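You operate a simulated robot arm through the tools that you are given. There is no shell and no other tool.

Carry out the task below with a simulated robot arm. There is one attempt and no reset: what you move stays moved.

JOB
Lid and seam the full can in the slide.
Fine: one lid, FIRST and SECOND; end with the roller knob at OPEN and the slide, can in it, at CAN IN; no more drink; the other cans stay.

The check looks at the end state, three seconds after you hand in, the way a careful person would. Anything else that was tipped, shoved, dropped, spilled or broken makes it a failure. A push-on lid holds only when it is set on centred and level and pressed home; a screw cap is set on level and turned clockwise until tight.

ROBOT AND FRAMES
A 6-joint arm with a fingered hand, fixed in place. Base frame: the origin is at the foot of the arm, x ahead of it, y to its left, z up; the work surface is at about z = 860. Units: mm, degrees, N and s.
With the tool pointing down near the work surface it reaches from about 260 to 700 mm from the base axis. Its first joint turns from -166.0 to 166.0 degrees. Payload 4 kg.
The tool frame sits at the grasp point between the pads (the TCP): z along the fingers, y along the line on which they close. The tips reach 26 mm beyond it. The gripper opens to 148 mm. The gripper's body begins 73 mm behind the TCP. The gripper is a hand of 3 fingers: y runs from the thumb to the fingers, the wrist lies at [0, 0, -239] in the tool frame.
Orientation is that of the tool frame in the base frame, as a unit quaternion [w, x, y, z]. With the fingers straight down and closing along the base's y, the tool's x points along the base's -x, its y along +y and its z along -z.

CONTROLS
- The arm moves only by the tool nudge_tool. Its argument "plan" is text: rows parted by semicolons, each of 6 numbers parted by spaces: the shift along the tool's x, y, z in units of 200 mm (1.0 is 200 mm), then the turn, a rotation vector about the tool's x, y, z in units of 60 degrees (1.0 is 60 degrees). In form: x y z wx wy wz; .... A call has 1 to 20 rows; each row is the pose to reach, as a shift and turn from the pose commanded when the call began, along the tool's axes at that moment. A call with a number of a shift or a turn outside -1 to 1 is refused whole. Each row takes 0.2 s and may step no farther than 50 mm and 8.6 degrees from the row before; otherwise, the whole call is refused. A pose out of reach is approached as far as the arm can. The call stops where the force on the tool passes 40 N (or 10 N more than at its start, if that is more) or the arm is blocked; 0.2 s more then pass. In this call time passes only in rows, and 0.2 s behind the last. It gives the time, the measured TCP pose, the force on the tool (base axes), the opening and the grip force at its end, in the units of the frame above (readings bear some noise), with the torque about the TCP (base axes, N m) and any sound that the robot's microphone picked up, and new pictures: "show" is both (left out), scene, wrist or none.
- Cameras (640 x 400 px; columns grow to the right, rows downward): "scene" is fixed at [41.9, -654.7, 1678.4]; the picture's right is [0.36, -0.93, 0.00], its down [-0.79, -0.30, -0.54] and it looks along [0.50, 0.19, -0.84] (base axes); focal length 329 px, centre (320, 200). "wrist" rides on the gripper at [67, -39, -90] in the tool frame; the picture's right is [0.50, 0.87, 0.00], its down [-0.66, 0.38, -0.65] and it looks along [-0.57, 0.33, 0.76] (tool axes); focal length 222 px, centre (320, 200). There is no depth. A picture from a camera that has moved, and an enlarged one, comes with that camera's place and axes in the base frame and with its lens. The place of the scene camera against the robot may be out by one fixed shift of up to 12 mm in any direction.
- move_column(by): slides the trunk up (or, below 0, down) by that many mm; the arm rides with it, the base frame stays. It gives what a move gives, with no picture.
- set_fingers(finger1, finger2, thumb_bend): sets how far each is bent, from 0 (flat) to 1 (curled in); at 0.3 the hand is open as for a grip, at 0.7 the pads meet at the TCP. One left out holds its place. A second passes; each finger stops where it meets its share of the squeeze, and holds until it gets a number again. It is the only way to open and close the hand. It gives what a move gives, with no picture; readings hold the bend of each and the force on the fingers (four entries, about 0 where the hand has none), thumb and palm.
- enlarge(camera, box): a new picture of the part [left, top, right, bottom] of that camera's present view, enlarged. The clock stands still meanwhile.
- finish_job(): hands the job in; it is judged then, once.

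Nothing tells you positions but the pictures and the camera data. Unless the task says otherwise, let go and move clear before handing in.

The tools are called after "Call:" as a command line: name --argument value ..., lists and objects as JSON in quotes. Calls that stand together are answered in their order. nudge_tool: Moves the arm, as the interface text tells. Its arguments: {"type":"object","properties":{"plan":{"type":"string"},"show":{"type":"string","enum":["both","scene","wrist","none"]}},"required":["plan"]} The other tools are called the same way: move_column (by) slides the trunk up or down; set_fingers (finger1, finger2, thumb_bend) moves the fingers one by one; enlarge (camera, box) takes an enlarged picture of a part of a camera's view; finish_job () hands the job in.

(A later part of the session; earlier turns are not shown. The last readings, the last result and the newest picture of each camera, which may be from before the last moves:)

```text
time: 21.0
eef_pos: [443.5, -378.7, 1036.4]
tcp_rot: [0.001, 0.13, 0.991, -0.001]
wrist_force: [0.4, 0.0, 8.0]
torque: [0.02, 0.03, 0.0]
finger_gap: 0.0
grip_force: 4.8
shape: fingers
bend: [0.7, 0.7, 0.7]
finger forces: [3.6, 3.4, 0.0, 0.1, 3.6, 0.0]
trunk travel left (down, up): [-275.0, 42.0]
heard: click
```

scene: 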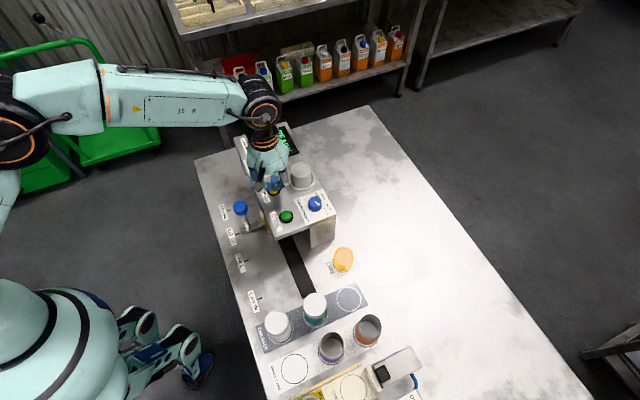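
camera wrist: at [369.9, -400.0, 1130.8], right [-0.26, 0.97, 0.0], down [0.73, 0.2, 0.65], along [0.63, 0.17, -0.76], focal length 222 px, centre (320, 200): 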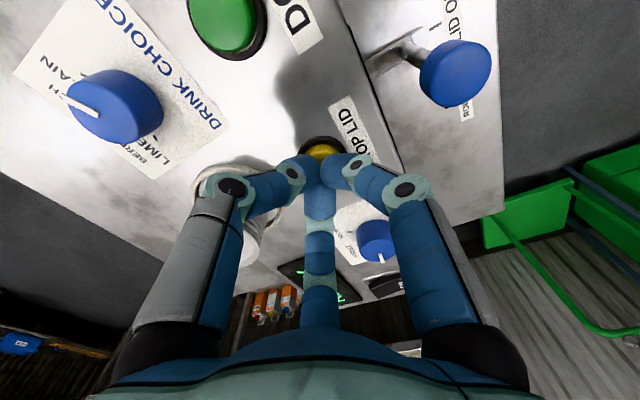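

I heard a click at about 8 N, so the button was pressed once. I'll lift straight off and check the display and the slide.

Call:
nudge_tool --plan "0 0 -0.05 0 0 0; 0 0 -0.2 0 0 0; 0 0 -0.4 0 0 0; 0.1 0.06 -0.45 0 0 0; 0.25 0.14 -0.5 0 0 0; 0.4 0.23 -0.5 0 0 0" --show "both"

Call:
enlarge --camera "scene" --box '[220, 110, 380, 210]'

Call:
enlarge --camera "wrist" --box '[200, 60, 392, 180]'

```text
time: 22.4
eef_pos: [378.4, -313.5, 1137.1]
tcp_rot: [0.001, 0.131, 0.991, 0.0]
wrist_force: [-0.6, -0.2, -0.7]
torque: [-0.01, -0.05, -0.04]
finger_gap: 0.0
grip_force: 0.1
shape: fingers
bend: [0.7, 0.7, 0.7]
finger forces: [0.0, 0.0, 0.1, 0.1, 0.0, 0.0]
trunk travel left (down, up): [-275.0, 42.0]
camera wrist: at [304.0, -333.9, 1226.8], right [-0.26, 0.97, 0.0], down [0.73, 0.2, 0.66], along [0.63, 0.17, -0.76], focal length 222 px, centre (320, 200)
```

scene: 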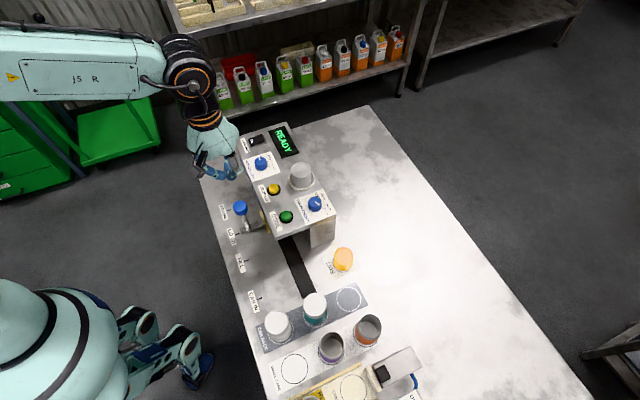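
wrist: 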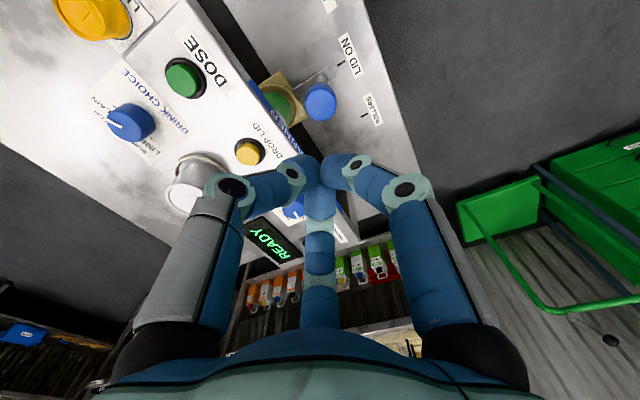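

```text
4.00 times, centred on (300, 160) of scene
camera zoom: at [41.9, -654.7, 1678.4], right [0.36, -0.93, 0.0], down [-0.79, -0.3, -0.54], along [0.5, 0.19, -0.84], focal length 1318 px, centre (400, 360)
```

zoom: 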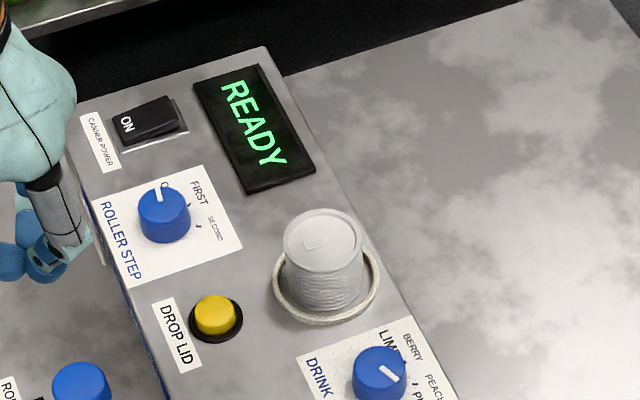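

```text
3.33 times, centred on (296, 120) of wrist
camera zoom: at [304.0, -333.9, 1226.8], right [-0.26, 0.97, 0.0], down [0.73, 0.2, 0.66], along [0.63, 0.17, -0.76], focal length 740 px, centre (400, 467)
```

zoom: 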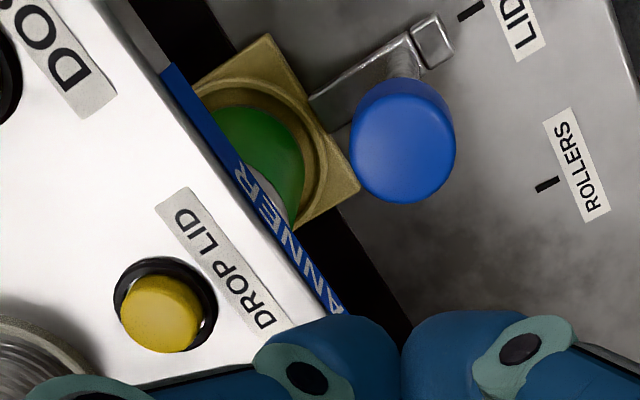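

The display still reads READY and nothing else moved. I want to confirm the lid actually landed, so I'll zoom on the can under the overhang.

Call:
enlarge --camera "wrist" --box '[256, 80, 304, 110]'

Call:
enlarge --camera "scene" --box '[284, 155, 324, 195]'

Call:
enlarge --camera "scene" --box '[230, 200, 294, 240]'

```text
13.33 times, centred on (280, 95) of wrist
camera zoom: at [304.0, -333.9, 1226.8], right [-0.26, 0.97, 0.0], down [0.73, 0.2, 0.66], along [0.63, 0.17, -0.76], focal length 2962 px, centre (853, 1600)
```

zoom: 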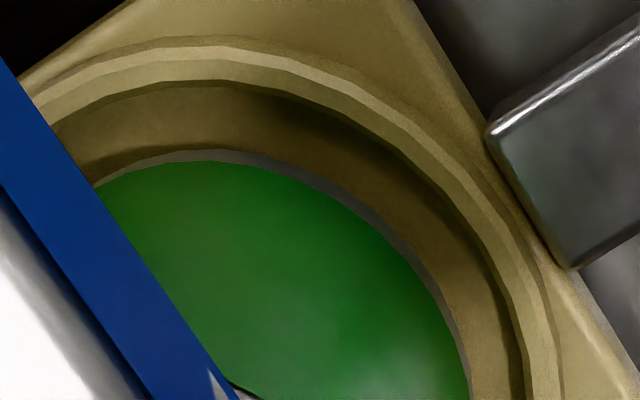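

```text
10.00 times, centred on (304, 175) of scene
camera zoom: at [41.9, -654.7, 1678.4], right [0.36, -0.93, 0.0], down [-0.79, -0.3, -0.54], along [0.5, 0.19, -0.84], focal length 3294 px, centre (480, 450)
```

zoom: 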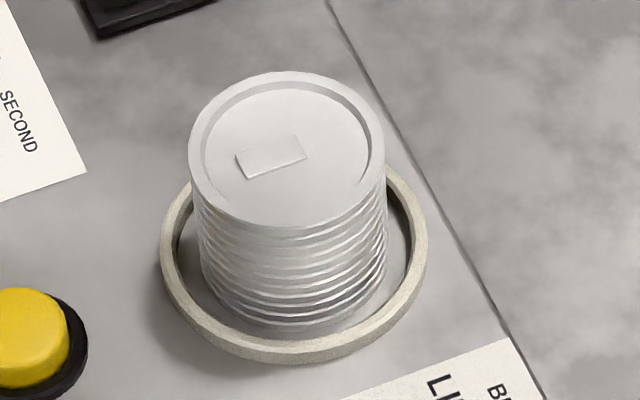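

```text
10.00 times, centred on (262, 220) of scene
camera zoom: at [41.9, -654.7, 1678.4], right [0.36, -0.93, 0.0], down [-0.79, -0.3, -0.54], along [0.5, 0.19, -0.84], focal length 3294 px, centre (900, 0)
```

zoom: 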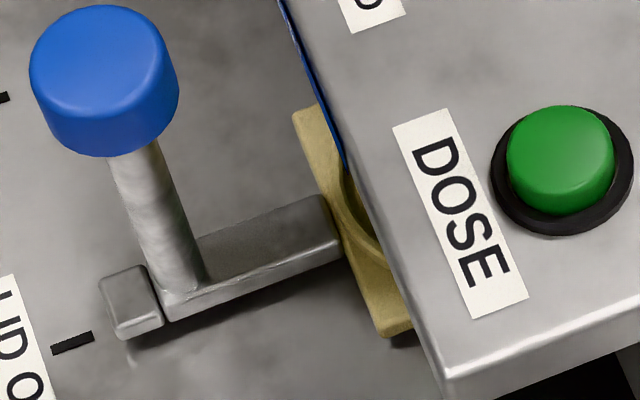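

I can't see the can top from here. I'll compare the lid stack with the same zoom I took just before pressing.

Call:
enlarge --camera "scene" --box '[236, 150, 332, 210]'

Call:
enlarge --camera "scene" --box '[220, 130, 348, 210]'

```text
6.67 times, centred on (284, 180) of scene
camera zoom: at [41.9, -654.7, 1678.4], right [0.36, -0.93, 0.0], down [-0.79, -0.3, -0.54], along [0.5, 0.19, -0.84], focal length 2196 px, centre (560, 333)
```

zoom: 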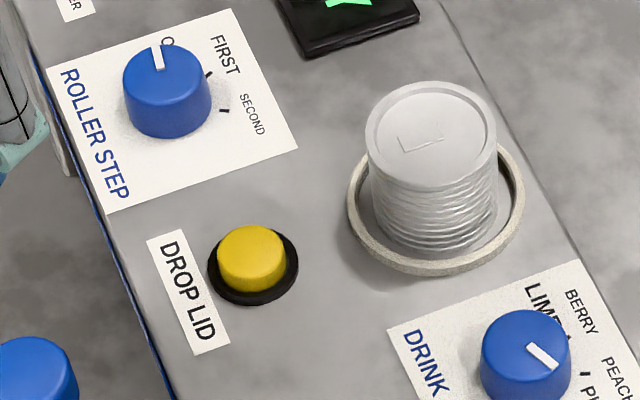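

```text
5.00 times, centred on (284, 170) of scene
camera zoom: at [41.9, -654.7, 1678.4], right [0.36, -0.93, 0.0], down [-0.79, -0.3, -0.54], along [0.5, 0.19, -0.84], focal length 1647 px, centre (500, 350)
```

zoom: 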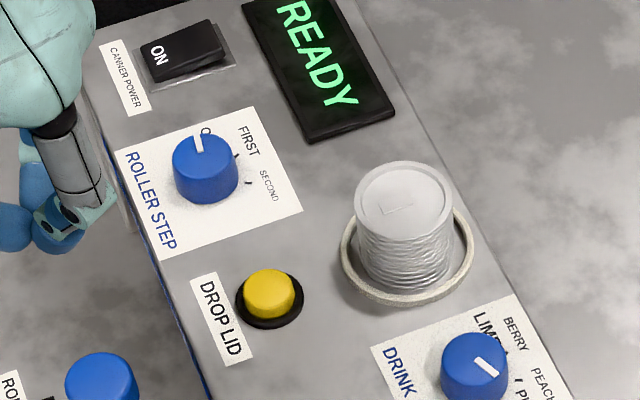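

The stack picture looks unchanged, so it may just be decoration; I want to see the can's top directly. I'll open the hand a little, and swing round to the side of the machine to look in under the overhang.

Call:
set_fingers --finger1 0.5 --finger2 0.5 --thumb_bend 0.5

Call:
nudge_tool --plan "-0.005 0.058 0 0 0 0.125; -0.011 0.115 0 0 0 0.25; -0.016 0.173 0 0 0 0.375; -0.021 0.23 0 0 0 0.5; -0.027 0.288 0 0 0 0.625; -0.032 0.345 0 0 0 0.75; -0.037 0.403 0 0 0 0.875; -0.0425 0.46 0 0 0 1.0" --show "both"

```text
time: 23.4
eef_pos: [377.5, -314.0, 1136.8]
tcp_rot: [0.0, 0.13, 0.991, 0.0]
wrist_force: [0.4, -0.4, -0.3]
torque: [-0.01, -0.01, -0.03]
finger_gap: 61.6
grip_force: 0.1
shape: fingers
bend: [0.5, 0.5, 0.5]
finger forces: [0.1, 0.0, 0.0, 0.0, 0.0, 0.0]
trunk travel left (down, up): [-275.0, 42.0]
```

```text
time: 25.2
eef_pos: [410.5, -227.3, 1137.3]
tcp_rot: [0.001, 0.609, 0.793, 0.001]
wrist_force: [-0.1, 0.0, 0.1]
torque: [0.03, 0.02, 0.01]
finger_gap: 61.3
grip_force: 0.1
shape: fingers
bend: [0.5, 0.5, 0.5]
finger forces: [0.0, 0.0, 0.1, 0.1, 0.0, 0.0]
trunk travel left (down, up): [-275.0, 42.0]
camera wrist: at [357.1, -172.6, 1226.5], right [0.71, 0.71, 0.0], down [0.53, -0.54, 0.65], along [0.46, -0.46, -0.76], focal length 222 px, centre (320, 200)
```

scene: 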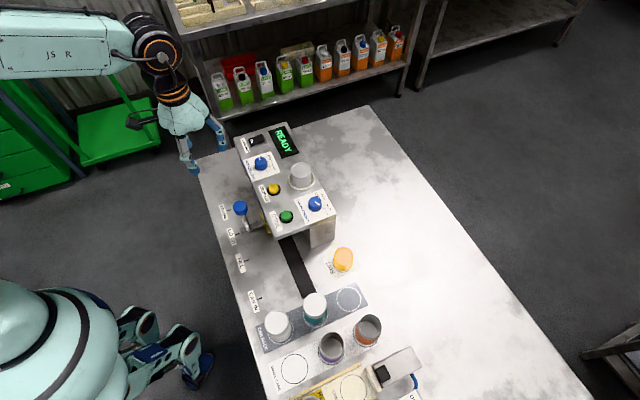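
wrist: 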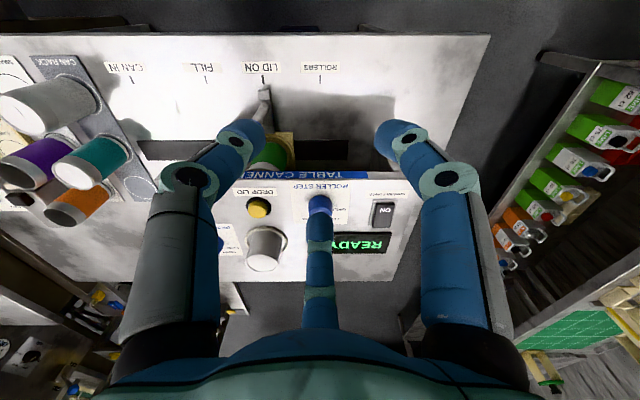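

This side view is good. I'll shift a little and descend beside the handle (keeping well clear of it) to look in under the hood at a shallow angle.

Call:
nudge_tool --plan "0.003 -0.175 0 0 0 0; 0.003 -0.175 0.2 0 0 0; 0.003 -0.175 0.4 0 0 0; 0.003 -0.175 0.55 0 0 0; 0.003 -0.175 0.65 0 0 0" --show "both"

Call:
enlarge --camera "wrist" --box '[210, 180, 338, 260]'

```text
time: 26.4
eef_pos: [377.0, -237.3, 1006.2]
tcp_rot: [0.001, 0.608, 0.794, 0.001]
wrist_force: [-0.1, 0.3, -1.2]
torque: [-0.04, -0.02, 0.01]
finger_gap: 61.7
grip_force: 0.1
shape: fingers
bend: [0.5, 0.5, 0.5]
finger forces: [0.1, 0.0, 0.1, 0.0, 0.0, 0.0]
trunk travel left (down, up): [-275.0, 42.0]
camera wrist: at [322.9, -182.4, 1096.3], right [0.71, 0.71, 0.0], down [0.54, -0.53, 0.65], along [0.46, -0.46, -0.76], focal length 222 px, centre (320, 200)
```

scene: 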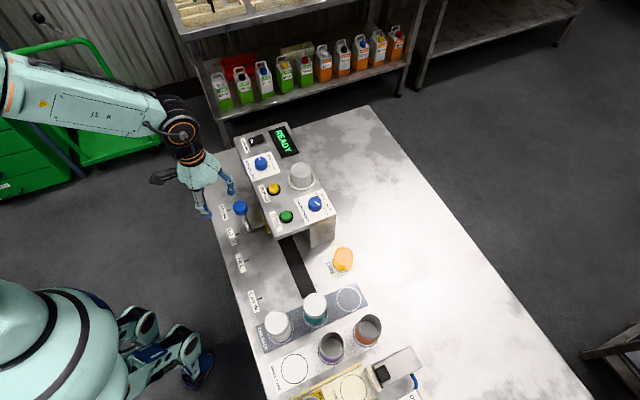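
wrist: 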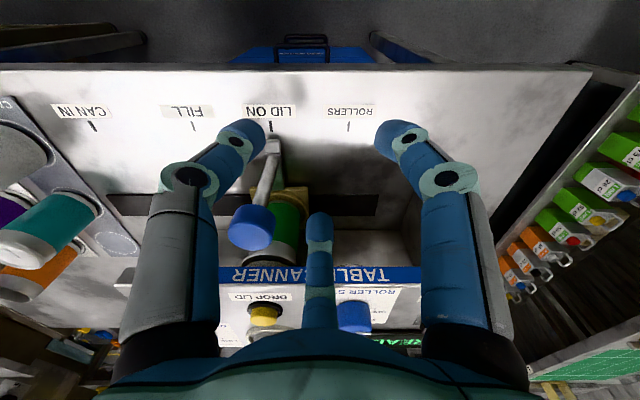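

```text
5.00 times, centred on (274, 220) of wrist
camera zoom: at [322.9, -182.4, 1096.3], right [0.71, 0.71, 0.0], down [0.54, -0.53, 0.65], along [0.46, -0.46, -0.76], focal length 1111 px, centre (550, 100)
```

zoom: 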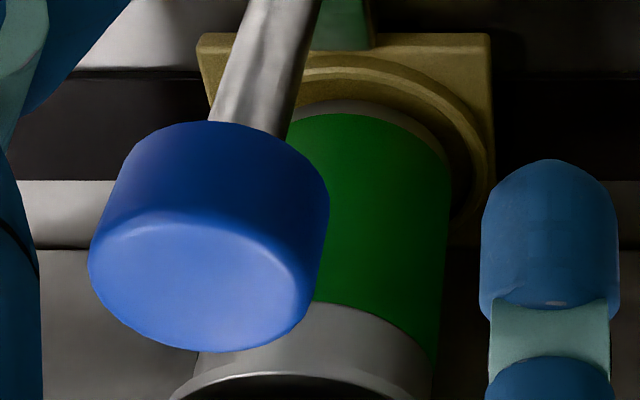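

I can see the can's silver neck and rim just below the hood. Enlarging there.

Call:
enlarge --camera "wrist" --box '[236, 234, 308, 279]'

```text
8.89 times, centred on (272, 256) of wrist
camera zoom: at [322.9, -182.4, 1096.3], right [0.71, 0.71, 0.0], down [0.54, -0.53, 0.65], along [0.46, -0.46, -0.76], focal length 1974 px, centre (747, -302)
```

zoom: 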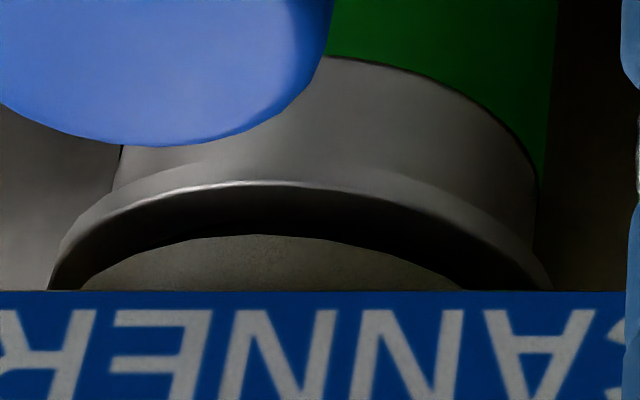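

The rim now shows an overhanging flange with a recessed grey panel inside, which looks like a lid. I'll lower a bit more for a clearer look.

Call:
nudge_tool --plan "0 0 0.1 0 0 0; 0 0 0.18 0 0 0" --show "wrist"

Call:
enlarge --camera "wrist" --box '[220, 230, 316, 290]'

```text
time: 27.0
eef_pos: [378.9, -236.5, 971.0]
tcp_rot: [0.001, 0.609, 0.793, 0.0]
wrist_force: [0.1, 0.0, 0.6]
torque: [-0.03, -0.01, 0.0]
finger_gap: 61.5
grip_force: 0.0
shape: fingers
bend: [0.5, 0.5, 0.5]
finger forces: [0.1, 0.0, 0.0, 0.0, 0.0, 0.0]
trunk travel left (down, up): [-275.0, 42.0]
camera wrist: at [324.3, -182.2, 1059.7], right [0.71, 0.71, 0.0], down [0.53, -0.53, 0.65], along [0.46, -0.46, -0.76], focal length 222 px, centre (320, 200)
```

wrist: 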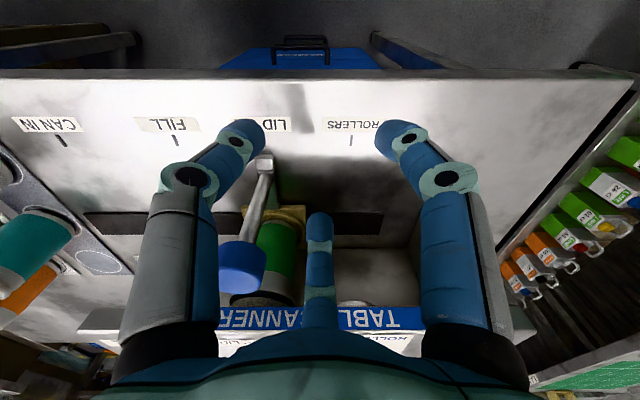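

```text
6.67 times, centred on (268, 260) of wrist
camera zoom: at [324.3, -182.2, 1059.7], right [0.71, 0.71, 0.0], down [0.53, -0.53, 0.65], along [0.46, -0.46, -0.76], focal length 1481 px, centre (667, -200)
```

zoom: 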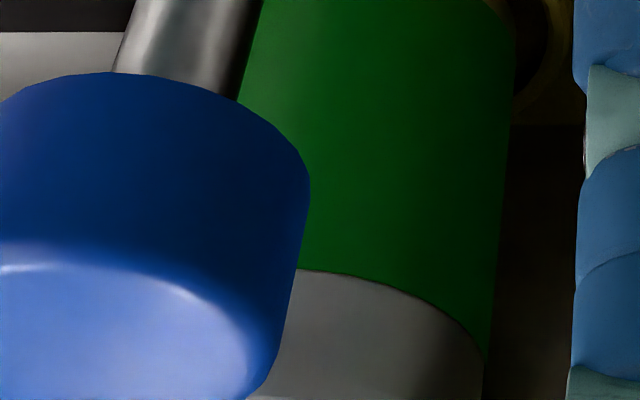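

Call:
enlarge --camera "wrist" --box '[240, 270, 312, 315]'

Call:
enlarge --camera "wrist" --box '[320, 220, 440, 310]'

```text
8.89 times, centred on (276, 292) of wrist
camera zoom: at [324.3, -182.2, 1059.7], right [0.71, 0.71, 0.0], down [0.53, -0.53, 0.65], along [0.46, -0.46, -0.76], focal length 1974 px, centre (711, -622)
```

zoom: 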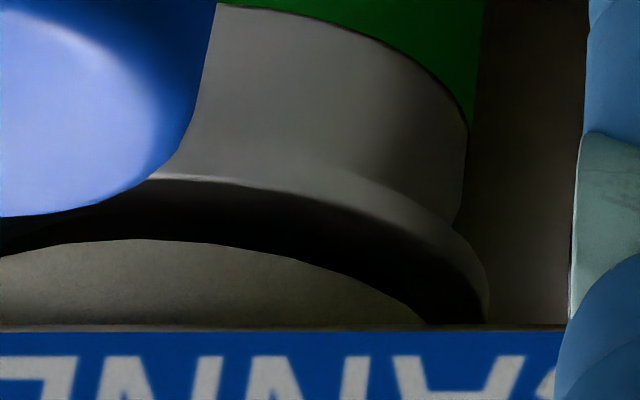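

```text
4.44 times, centred on (380, 265) of wrist
camera zoom: at [324.3, -182.2, 1059.7], right [0.71, 0.71, 0.0], down [0.53, -0.53, 0.65], along [0.46, -0.46, -0.76], focal length 987 px, centre (53, -89)
```

zoom: 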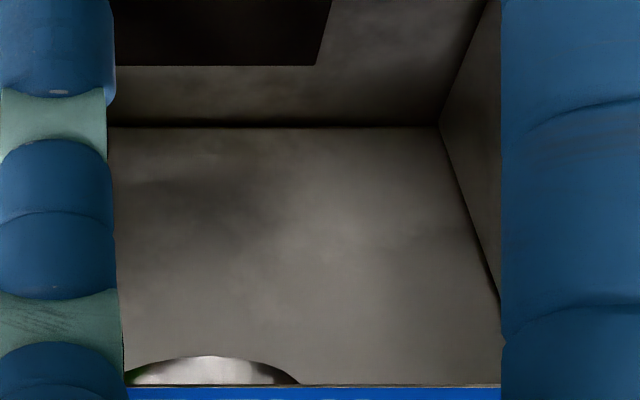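

The rim is now a wider flange with a neutral-grey recessed panel inside, where before there was reddish-brown drink, so the lid is on. I'll lift, turn the hand back to its straddling orientation and return above the slide knob.

Call:
nudge_tool --plan "0 0 -0.2 0 0 0; 0 0 -0.4 0 0 0; 0 0 -0.55 0 0 0; -0.046 -0.013 -0.55 0 0 -0.125; -0.093 -0.027 -0.55 0 0 -0.25; -0.139 -0.040 -0.55 0 0 -0.375; -0.185 -0.053 -0.55 0 0 -0.5; -0.231 -0.067 -0.55 0 0 -0.625; -0.278 -0.080 -0.55 0 0 -0.75; -0.324 -0.093 -0.55 0 0 -0.875; -0.37 -0.1065 -0.55 0 0 -1.0" --show "both"

Call:
enlarge --camera "wrist" --box '[220, 80, 412, 200]'

```text
time: 29.4
eef_pos: [375.0, -315.2, 1079.5]
tcp_rot: [0.0, 0.129, 0.992, -0.001]
wrist_force: [0.7, 0.5, 0.9]
torque: [0.0, 0.0, -0.01]
finger_gap: 61.6
grip_force: 0.1
shape: fingers
bend: [0.5, 0.5, 0.5]
finger forces: [0.0, 0.0, 0.0, 0.0, 0.0, 0.0]
trunk travel left (down, up): [-275.0, 42.0]
camera wrist: at [301.0, -334.3, 1169.3], right [-0.26, 0.97, 0.0], down [0.73, 0.2, 0.65], along [0.63, 0.17, -0.76], focal length 222 px, centre (320, 200)
```

scene: 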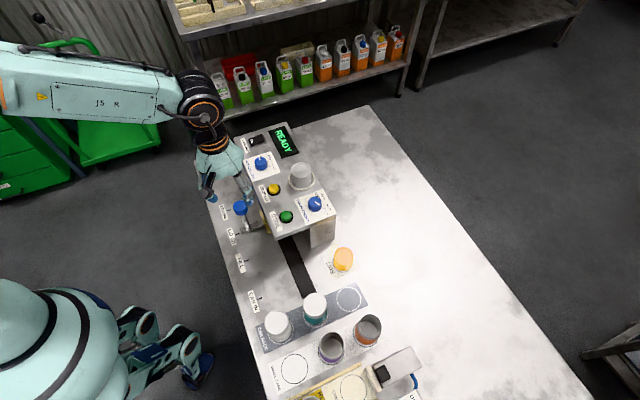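
wrist: 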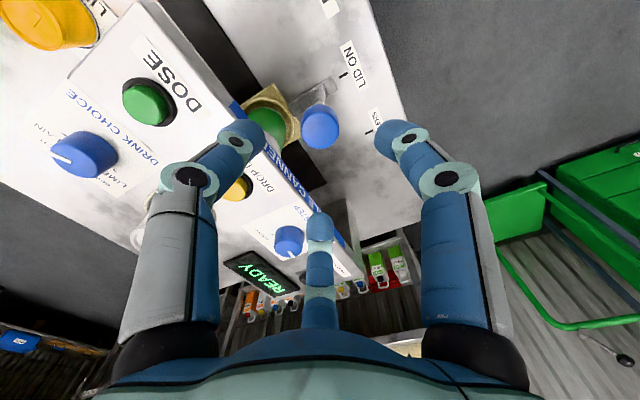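

```text
3.33 times, centred on (316, 140) of wrist
camera zoom: at [301.0, -334.3, 1169.3], right [-0.26, 0.97, 0.0], down [0.73, 0.2, 0.65], along [0.63, 0.17, -0.76], focal length 740 px, centre (333, 400)
```

zoom: 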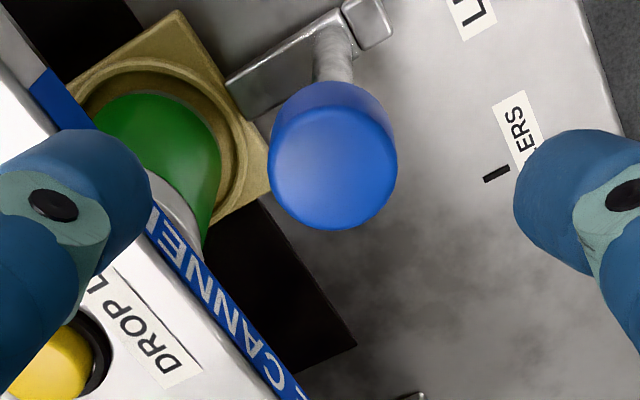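

The knob sits almost directly under the hand. I'll descend with a 2 mm correction and grip it again with the tips.

Call:
nudge_tool --plan "-0.004 0.004 0.12 0 0 0; -0.0085 0.0075 0.24 0 0 0; -0.0085 0.0075 0.33 0 0 0; -0.0085 0.0075 0.38 0 0 0; -0.0085 0.0075 0.415 0 0 0" --show "wrist"

Call:
set_fingers --finger1 0.6 --finger2 0.6 --thumb_bend 0.6

Call:
set_fingers --finger1 0.68 --finger2 0.68 --thumb_bend 0.68

```text
time: 30.6
eef_pos: [376.7, -312.6, 995.9]
tcp_rot: [0.0, 0.131, 0.991, -0.001]
wrist_force: [-0.3, 0.0, 0.1]
torque: [0.01, -0.01, -0.01]
finger_gap: 61.8
grip_force: 0.1
shape: fingers
bend: [0.5, 0.5, 0.5]
finger forces: [0.0, 0.0, 0.0, 0.0, 0.0, 0.1]
trunk travel left (down, up): [-275.0, 42.0]
camera wrist: at [303.2, -333.2, 1086.9], right [-0.26, 0.97, 0.0], down [0.73, 0.2, 0.65], along [0.63, 0.17, -0.76], focal length 222 px, centre (320, 200)
```

wrist: 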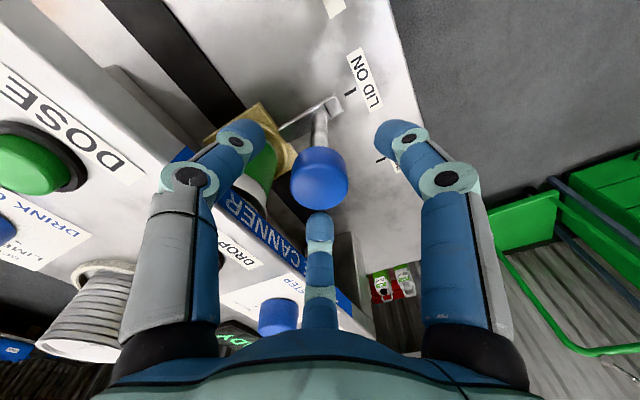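

```text
time: 31.6
eef_pos: [377.3, -311.2, 998.1]
tcp_rot: [0.001, 0.131, 0.991, 0.0]
wrist_force: [0.0, 0.1, -0.2]
torque: [0.04, 0.0, 0.02]
finger_gap: 29.8
grip_force: 0.0
shape: fingers
bend: [0.6, 0.6, 0.6]
finger forces: [0.0, 0.0, 0.1, 0.1, 0.0, 0.1]
trunk travel left (down, up): [-275.0, 42.0]
```

```text
time: 32.6
eef_pos: [377.6, -311.9, 996.8]
tcp_rot: [0.001, 0.13, 0.991, -0.001]
wrist_force: [0.4, -1.5, 0.3]
torque: [-0.03, -0.02, -0.01]
finger_gap: 23.8
grip_force: 9.2
shape: fingers
bend: [0.62, 0.61, 0.63]
finger forces: [5.3, 6.0, 0.0, 0.1, 7.6, 0.0]
trunk travel left (down, up): [-275.0, 42.0]
```

Gripped at about 9 N. Next, the slide goes smoothly another 85 mm to ROLLERS.

Call:
nudge_tool --plan "-0.0015 0.0027 0 0 0 0; -0.0060 0.0103 0 0 0 0; -0.0129 0.0224 0 0 0 0; -0.0221 0.0383 0 0 0 0; -0.0332 0.0575 0 0 0 0; -0.0459 0.0795 0 0 0 0; -0.0599 0.1037 0 0 0 0; -0.0748 0.1295 0 0 0 0; -0.0904 0.1565 0 0 0 0; -0.1063 0.1840 0 0 0 0; -0.1221 0.2115 0 0 0 0; -0.1377 0.2385 0 0 0 0; -0.1526 0.2643 0 0 0 0; -0.1666 0.2885 0 0 0 0; -0.1793 0.3105 0 0 0 0; -0.1904 0.3297 0 0 0 0; -0.1996 0.3456 0 0 0 0; -0.2066 0.3577 0 0 0 0; -0.2110 0.3653 0 0 0 0; -0.2125 0.3680 0 0 0 0" --show "both"

Call:
enlarge --camera "wrist" --box '[220, 40, 412, 160]'

Call:
enlarge --camera "scene" --box '[190, 160, 318, 240]'

```text
time: 36.8
eef_pos: [437.9, -252.0, 997.0]
tcp_rot: [0.0, 0.131, 0.991, 0.0]
wrist_force: [-2.2, -4.6, 2.9]
torque: [-0.18, 0.05, -0.04]
finger_gap: 23.8
grip_force: 10.7
shape: fingers
bend: [0.62, 0.62, 0.63]
finger forces: [5.5, 5.3, 0.0, 0.0, 10.6, 0.0]
trunk travel left (down, up): [-275.0, 42.0]
camera wrist: at [363.1, -272.9, 1086.6], right [-0.26, 0.97, 0.0], down [0.73, 0.2, 0.65], along [0.63, 0.17, -0.76], focal length 222 px, centre (320, 200)
```

scene: 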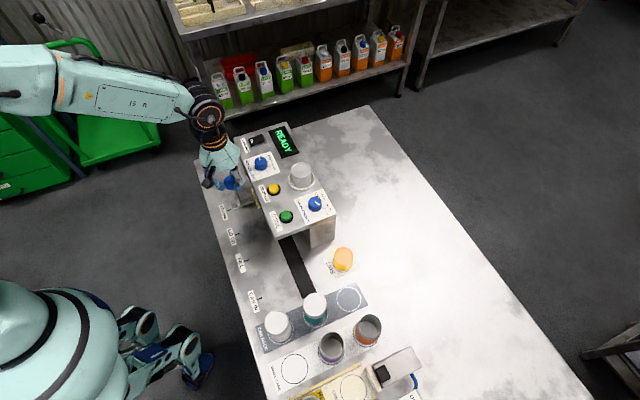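
wrist: 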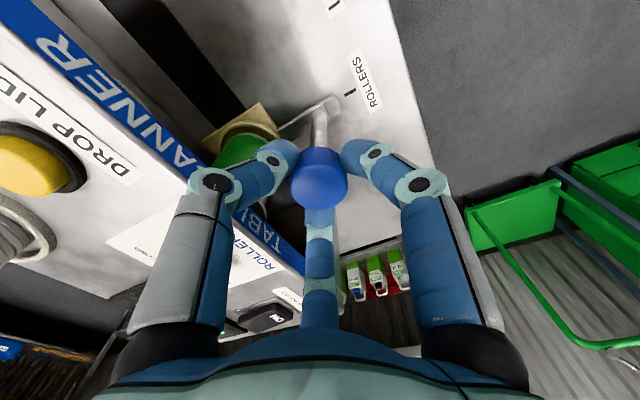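

```text
3.33 times, centred on (316, 100) of wrist
camera zoom: at [363.1, -272.9, 1086.6], right [-0.26, 0.97, 0.0], down [0.73, 0.2, 0.65], along [0.63, 0.17, -0.76], focal length 740 px, centre (333, 533)
```

zoom: 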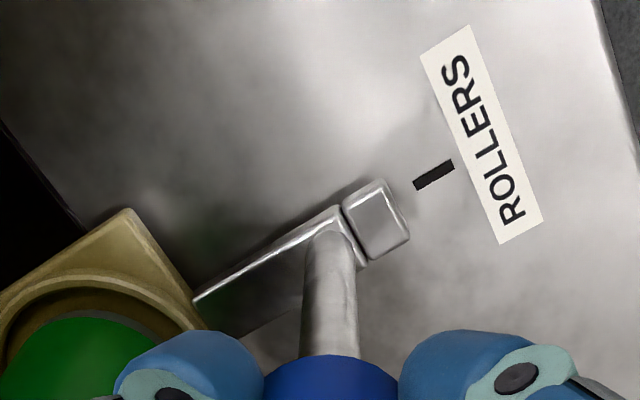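

```text
5.00 times, centred on (254, 200) of scene
camera zoom: at [41.9, -654.7, 1678.4], right [0.36, -0.93, 0.0], down [-0.79, -0.3, -0.54], along [0.5, 0.19, -0.84], focal length 1647 px, centre (650, 200)
```

zoom: 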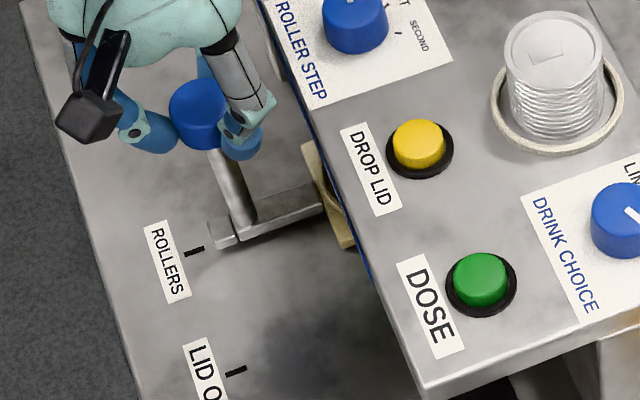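

The slide arm lines up with the ROLLERS tick. I'll release, lift, and move toward the ROLLER STEP knob for a closer look.

Call:
set_fingers --finger1 0.5 --finger2 0.5 --thumb_bend 0.5

Call:
nudge_tool --plan "0 0 -0.1 0 0 0; 0 0 -0.25 0 0 0; 0 0 -0.45 0 0 0; 0 0 -0.65 0 0 0" --show "both"

Call:
enlarge --camera "scene" --box '[190, 160, 318, 240]'

Call:
enlarge --camera "wrist" --box '[200, 60, 392, 180]'

```text
time: 37.8
eef_pos: [437.5, -250.9, 997.0]
tcp_rot: [0.001, 0.131, 0.991, 0.0]
wrist_force: [-0.8, 1.3, 0.0]
torque: [-0.02, 0.05, -0.01]
finger_gap: 61.4
grip_force: 0.1
shape: fingers
bend: [0.5, 0.5, 0.5]
finger forces: [0.0, 0.0, 0.0, 0.1, 0.0, 0.0]
trunk travel left (down, up): [-275.0, 42.0]
```

```text
time: 38.8
eef_pos: [438.3, -251.5, 1126.5]
tcp_rot: [0.0, 0.13, 0.991, -0.001]
wrist_force: [-1.2, -0.7, 0.0]
torque: [0.01, -0.02, 0.01]
finger_gap: 61.9
grip_force: 0.0
shape: fingers
bend: [0.5, 0.5, 0.5]
finger forces: [0.0, 0.0, 0.1, 0.0, 0.0, 0.0]
trunk travel left (down, up): [-275.0, 42.0]
camera wrist: at [363.7, -271.6, 1215.5], right [-0.26, 0.97, 0.0], down [0.73, 0.2, 0.65], along [0.63, 0.17, -0.76], focal length 222 px, centre (320, 200)
```

scene: 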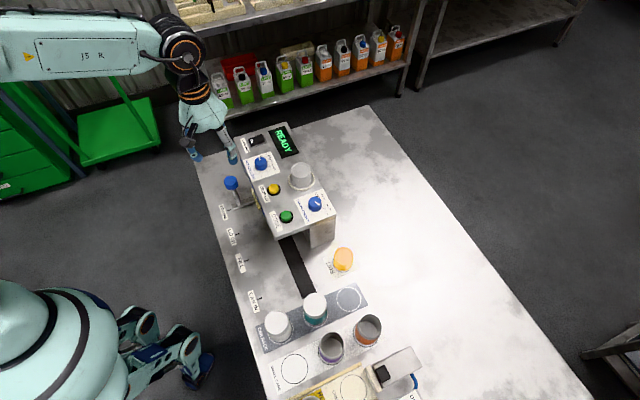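
wrist: 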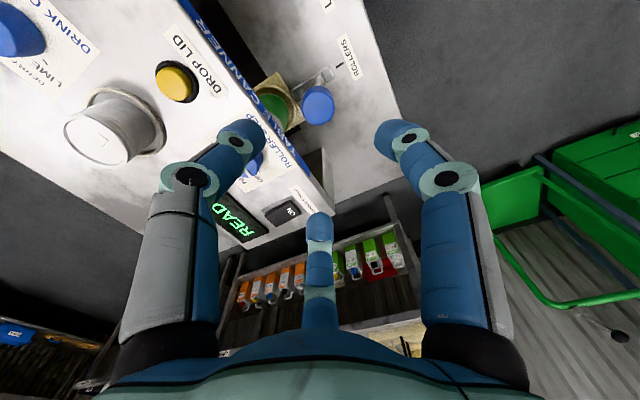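

```text
5.00 times, centred on (254, 200) of scene
camera zoom: at [41.9, -654.7, 1678.4], right [0.36, -0.93, 0.0], down [-0.79, -0.3, -0.54], along [0.5, 0.19, -0.84], focal length 1647 px, centre (650, 200)
```

zoom: 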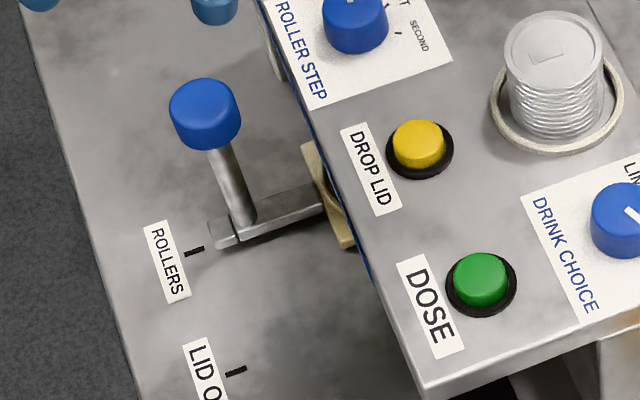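

```text
3.33 times, centred on (296, 120) of wrist
camera zoom: at [363.7, -271.6, 1215.5], right [-0.26, 0.97, 0.0], down [0.73, 0.2, 0.65], along [0.63, 0.17, -0.76], focal length 740 px, centre (400, 467)
```

zoom: 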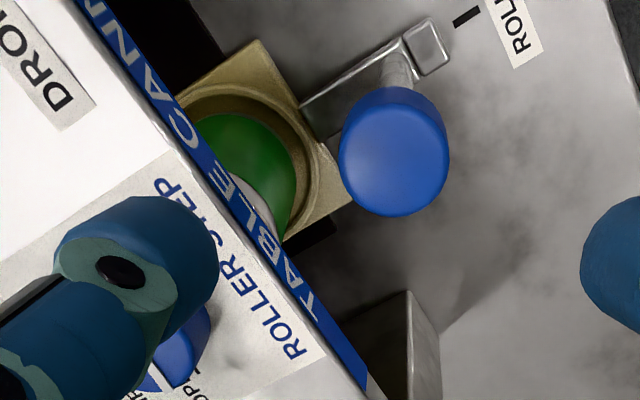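

The slide is seated at ROLLERS. I'll go above the roller knob while turning the hand back 60°, so there is room to turn 120° clockwise later.

Call:
nudge_tool --plan "-0.049 -0.0286 0 0 0 -0.125; -0.098 -0.057 0 0 0 -0.25; -0.147 -0.086 0 0 0 -0.375; -0.196 -0.114 0 0 0 -0.5; -0.245 -0.143 0 0 0 -0.625; -0.294 -0.171 0 0 0 -0.75; -0.343 -0.2 0 0 0 -0.875; -0.3925 -0.2285 0 0 0 -1.0" --show "both"

Call:
enlarge --camera "wrist" --box '[220, 80, 412, 200]'

```text
time: 40.6
eef_pos: [502.8, -316.8, 1128.0]
tcp_rot: [0.0, -0.384, 0.923, 0.0]
wrist_force: [0.4, -0.5, 0.6]
torque: [-0.02, -0.02, 0.01]
finger_gap: 61.8
grip_force: 0.1
shape: fingers
bend: [0.5, 0.5, 0.5]
finger forces: [0.0, 0.0, 0.0, 0.0, 0.0, 0.0]
trunk travel left (down, up): [-275.0, 42.0]
camera wrist: at [484.4, -392.6, 1217.4], right [-0.97, 0.26, 0.0], down [0.19, 0.73, 0.65], along [0.17, 0.63, -0.76], focal length 222 px, centre (320, 200)
```

scene: 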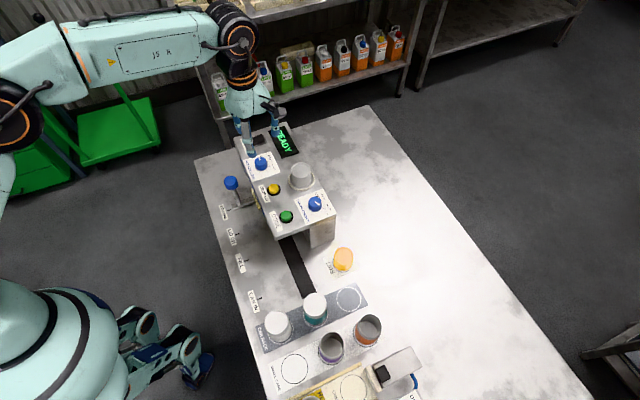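
wrist: 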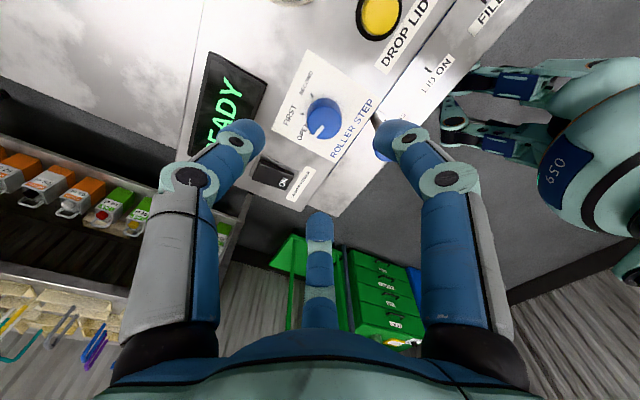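

```text
3.33 times, centred on (316, 140) of wrist
camera zoom: at [484.4, -392.6, 1217.4], right [-0.97, 0.26, 0.0], down [0.19, 0.73, 0.65], along [0.17, 0.63, -0.76], focal length 740 px, centre (333, 400)
```

zoom: 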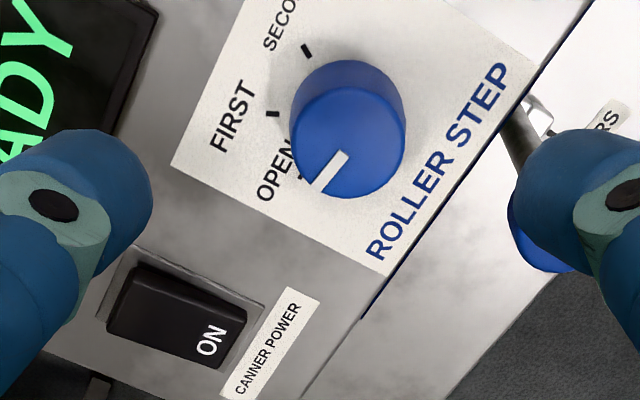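

The knob's pointer is at OPEN; FIRST is about 60° clockwise and SECOND about 120°. I'll correct by about 2 mm and descend to get a closer look before surrounding the knob.

Call:
nudge_tool --plan "-0.0025 0.0102 0.12 0 0 0; -0.0025 0.0102 0.24 0 0 0; -0.0025 0.0102 0.315 0 0 0" --show "both"

Call:
enlarge --camera "wrist" --box '[220, 90, 412, 210]'

Call:
enlarge --camera "scene" --box '[220, 110, 316, 170]'

```text
time: 41.4
eef_pos: [500.6, -315.3, 1063.7]
tcp_rot: [0.001, -0.383, 0.924, -0.001]
wrist_force: [-0.1, -0.5, 0.3]
torque: [-0.03, 0.0, 0.02]
finger_gap: 61.5
grip_force: 0.0
shape: fingers
bend: [0.5, 0.5, 0.5]
finger forces: [0.0, 0.0, 0.0, 0.0, 0.0, 0.1]
trunk travel left (down, up): [-275.0, 42.0]
camera wrist: at [481.9, -390.4, 1153.8], right [-0.97, 0.26, 0.0], down [0.19, 0.73, 0.65], along [0.17, 0.63, -0.76], focal length 222 px, centre (320, 200)
```

scene: 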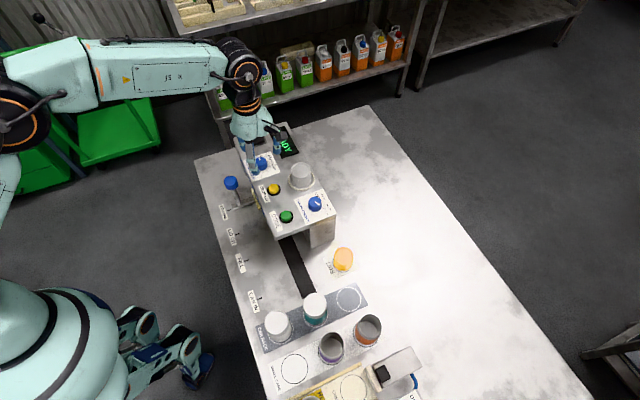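
wrist: 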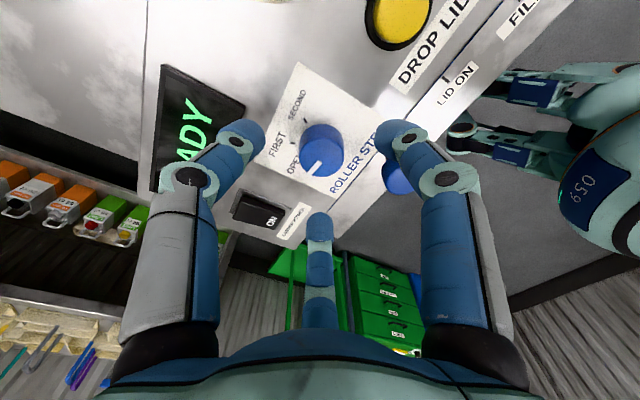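

```text
3.33 times, centred on (316, 150) of wrist
camera zoom: at [481.9, -390.4, 1153.8], right [-0.97, 0.26, 0.0], down [0.19, 0.73, 0.65], along [0.17, 0.63, -0.76], focal length 740 px, centre (333, 367)
```

zoom: 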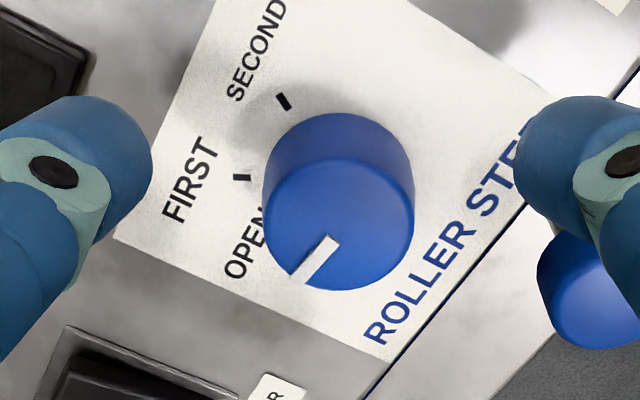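

```text
6.67 times, centred on (268, 140) of scene
camera zoom: at [41.9, -654.7, 1678.4], right [0.36, -0.93, 0.0], down [-0.79, -0.3, -0.54], along [0.5, 0.19, -0.84], focal length 2196 px, centre (667, 600)
```

zoom: 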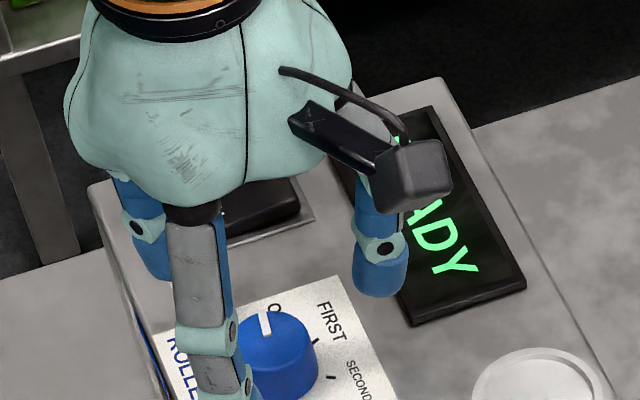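

The knob is centred to within about 1.5 mm. I'll pre-close to about 46 mm and come down around it, keeping the tips a few mm off the panel.

Call:
set_fingers --finger1 0.55 --finger2 0.55 --thumb_bend 0.55

Call:
nudge_tool --plan "-0.005 0.002 0.06 0 0 0; -0.005 0.002 0.1 0 0 0; -0.005 0.002 0.125 0 0 0; -0.005 0.002 0.145 0 0 0" --show "wrist"

Call:
enlarge --camera "wrist" --box '[220, 110, 412, 230]'

Call:
enlarge --camera "scene" --box '[220, 120, 316, 180]'

```text
time: 42.4
eef_pos: [499.9, -314.7, 1064.5]
tcp_rot: [-0.001, -0.383, 0.924, 0.0]
wrist_force: [0.7, -0.1, 0.2]
torque: [-0.02, -0.01, -0.01]
finger_gap: 46.3
grip_force: 0.1
shape: fingers
bend: [0.55, 0.55, 0.55]
finger forces: [0.0, 0.1, 0.0, 0.1, 0.0, 0.1]
trunk travel left (down, up): [-275.0, 42.0]
```

```text
time: 43.4
eef_pos: [500.0, -312.9, 1036.6]
tcp_rot: [0.001, -0.383, 0.924, -0.001]
wrist_force: [0.3, 0.2, 3.9]
torque: [0.0, 0.07, -0.01]
finger_gap: 46.1
grip_force: 1.6
shape: fingers
bend: [0.55, 0.55, 0.55]
finger forces: [1.8, 1.5, 0.0, 0.0, 0.1, 0.0]
trunk travel left (down, up): [-275.0, 42.0]
camera wrist: at [481.3, -388.7, 1125.3], right [-0.97, 0.26, 0.0], down [0.19, 0.73, 0.65], along [0.17, 0.63, -0.76], focal length 222 px, centre (320, 200)
```

wrist: 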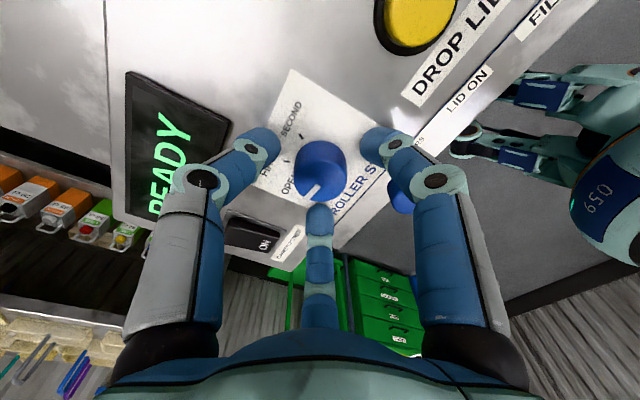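

```text
3.33 times, centred on (316, 170) of wrist
camera zoom: at [481.3, -388.7, 1125.3], right [-0.97, 0.26, 0.0], down [0.19, 0.73, 0.65], along [0.17, 0.63, -0.76], focal length 740 px, centre (333, 300)
```

zoom: 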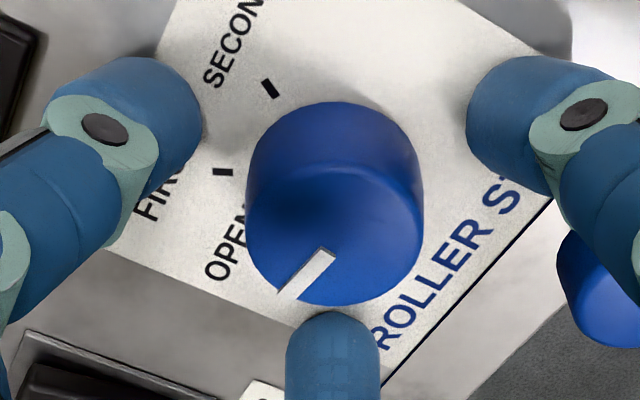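

```text
6.67 times, centred on (268, 150) of scene
camera zoom: at [41.9, -654.7, 1678.4], right [0.36, -0.93, 0.0], down [-0.79, -0.3, -0.54], along [0.5, 0.19, -0.84], focal length 2196 px, centre (667, 533)
```

zoom: 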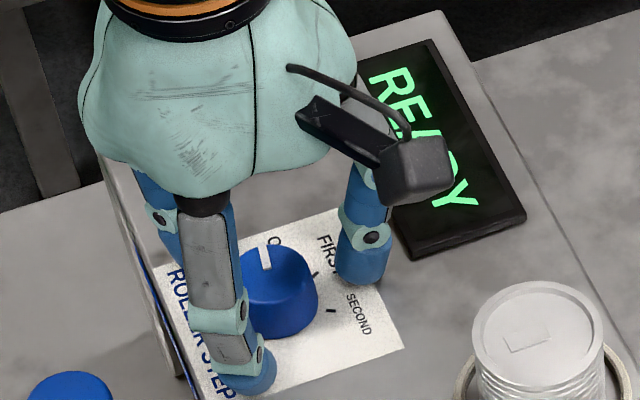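

The tips just touched the panel lightly (4 N), so I'll rise 2 mm; closing will lift the tips further. Then I'll grip the knob.

Call:
nudge_tool --plan "0 0 -0.0125 0 0 0" --show "none"

Call:
set_fingers --finger1 0.6 --finger2 0.6 --thumb_bend 0.6

Call:
enlarge --camera "wrist" --box '[220, 110, 412, 230]'

```text
time: 43.8
eef_pos: [500.0, -313.2, 1038.4]
tcp_rot: [0.0, -0.382, 0.924, 0.0]
wrist_force: [-1.1, -1.3, -0.3]
torque: [-0.03, 0.02, 0.01]
finger_gap: 46.0
grip_force: 0.0
shape: fingers
bend: [0.55, 0.55, 0.55]
finger forces: [0.1, 0.0, 0.1, 0.0, 0.1, 0.0]
trunk travel left (down, up): [-275.0, 42.0]
```

```text
time: 44.8
eef_pos: [500.0, -313.2, 1038.0]
tcp_rot: [0.0, -0.383, 0.924, 0.0]
wrist_force: [-0.4, -0.1, 0.7]
torque: [0.0, 0.01, -0.02]
finger_gap: 30.1
grip_force: 0.0
shape: fingers
bend: [0.6, 0.6, 0.6]
finger forces: [0.1, 0.1, 0.0, 0.0, 0.1, 0.1]
trunk travel left (down, up): [-275.0, 42.0]
```

```text
3.33 times, centred on (316, 170) of wrist
camera zoom: at [481.1, -388.9, 1127.3], right [-0.97, 0.26, 0.0], down [0.19, 0.73, 0.65], along [0.17, 0.63, -0.76], focal length 740 px, centre (333, 300)
```

zoom: 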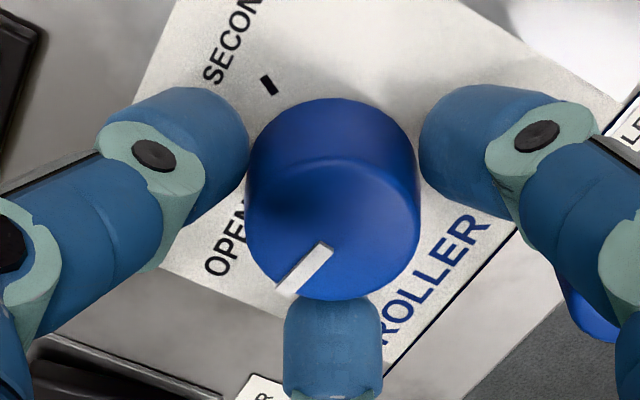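

All three tips are next to the knob. I'll close firmly.

Call:
set_fingers --finger1 0.68 --finger2 0.68 --thumb_bend 0.68

Call:
enlarge --camera "wrist" --box '[220, 110, 412, 230]'

```text
time: 45.8
eef_pos: [499.4, -313.3, 1039.5]
tcp_rot: [0.0, -0.383, 0.924, -0.001]
wrist_force: [1.5, -2.7, -1.0]
torque: [-0.07, -0.03, 0.01]
finger_gap: 23.3
grip_force: 8.8
shape: fingers
bend: [0.62, 0.63, 0.63]
finger forces: [5.2, 3.9, 0.0, 0.0, 7.8, 0.1]
trunk travel left (down, up): [-275.0, 42.0]
```

```text
3.33 times, centred on (316, 170) of wrist
camera zoom: at [481.3, -389.3, 1127.2], right [-0.97, 0.26, 0.0], down [0.19, 0.73, 0.65], along [0.17, 0.63, -0.76], focal length 740 px, centre (333, 300)
```

zoom: 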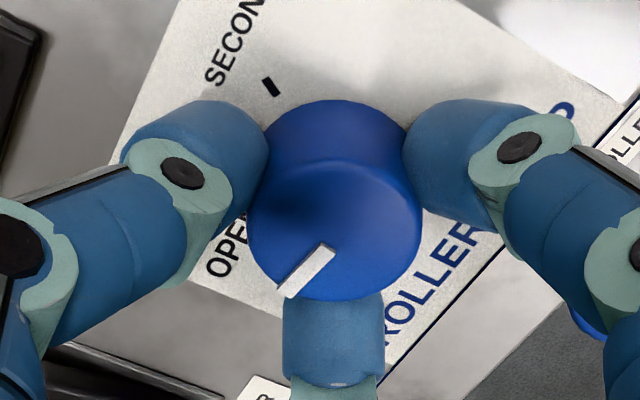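

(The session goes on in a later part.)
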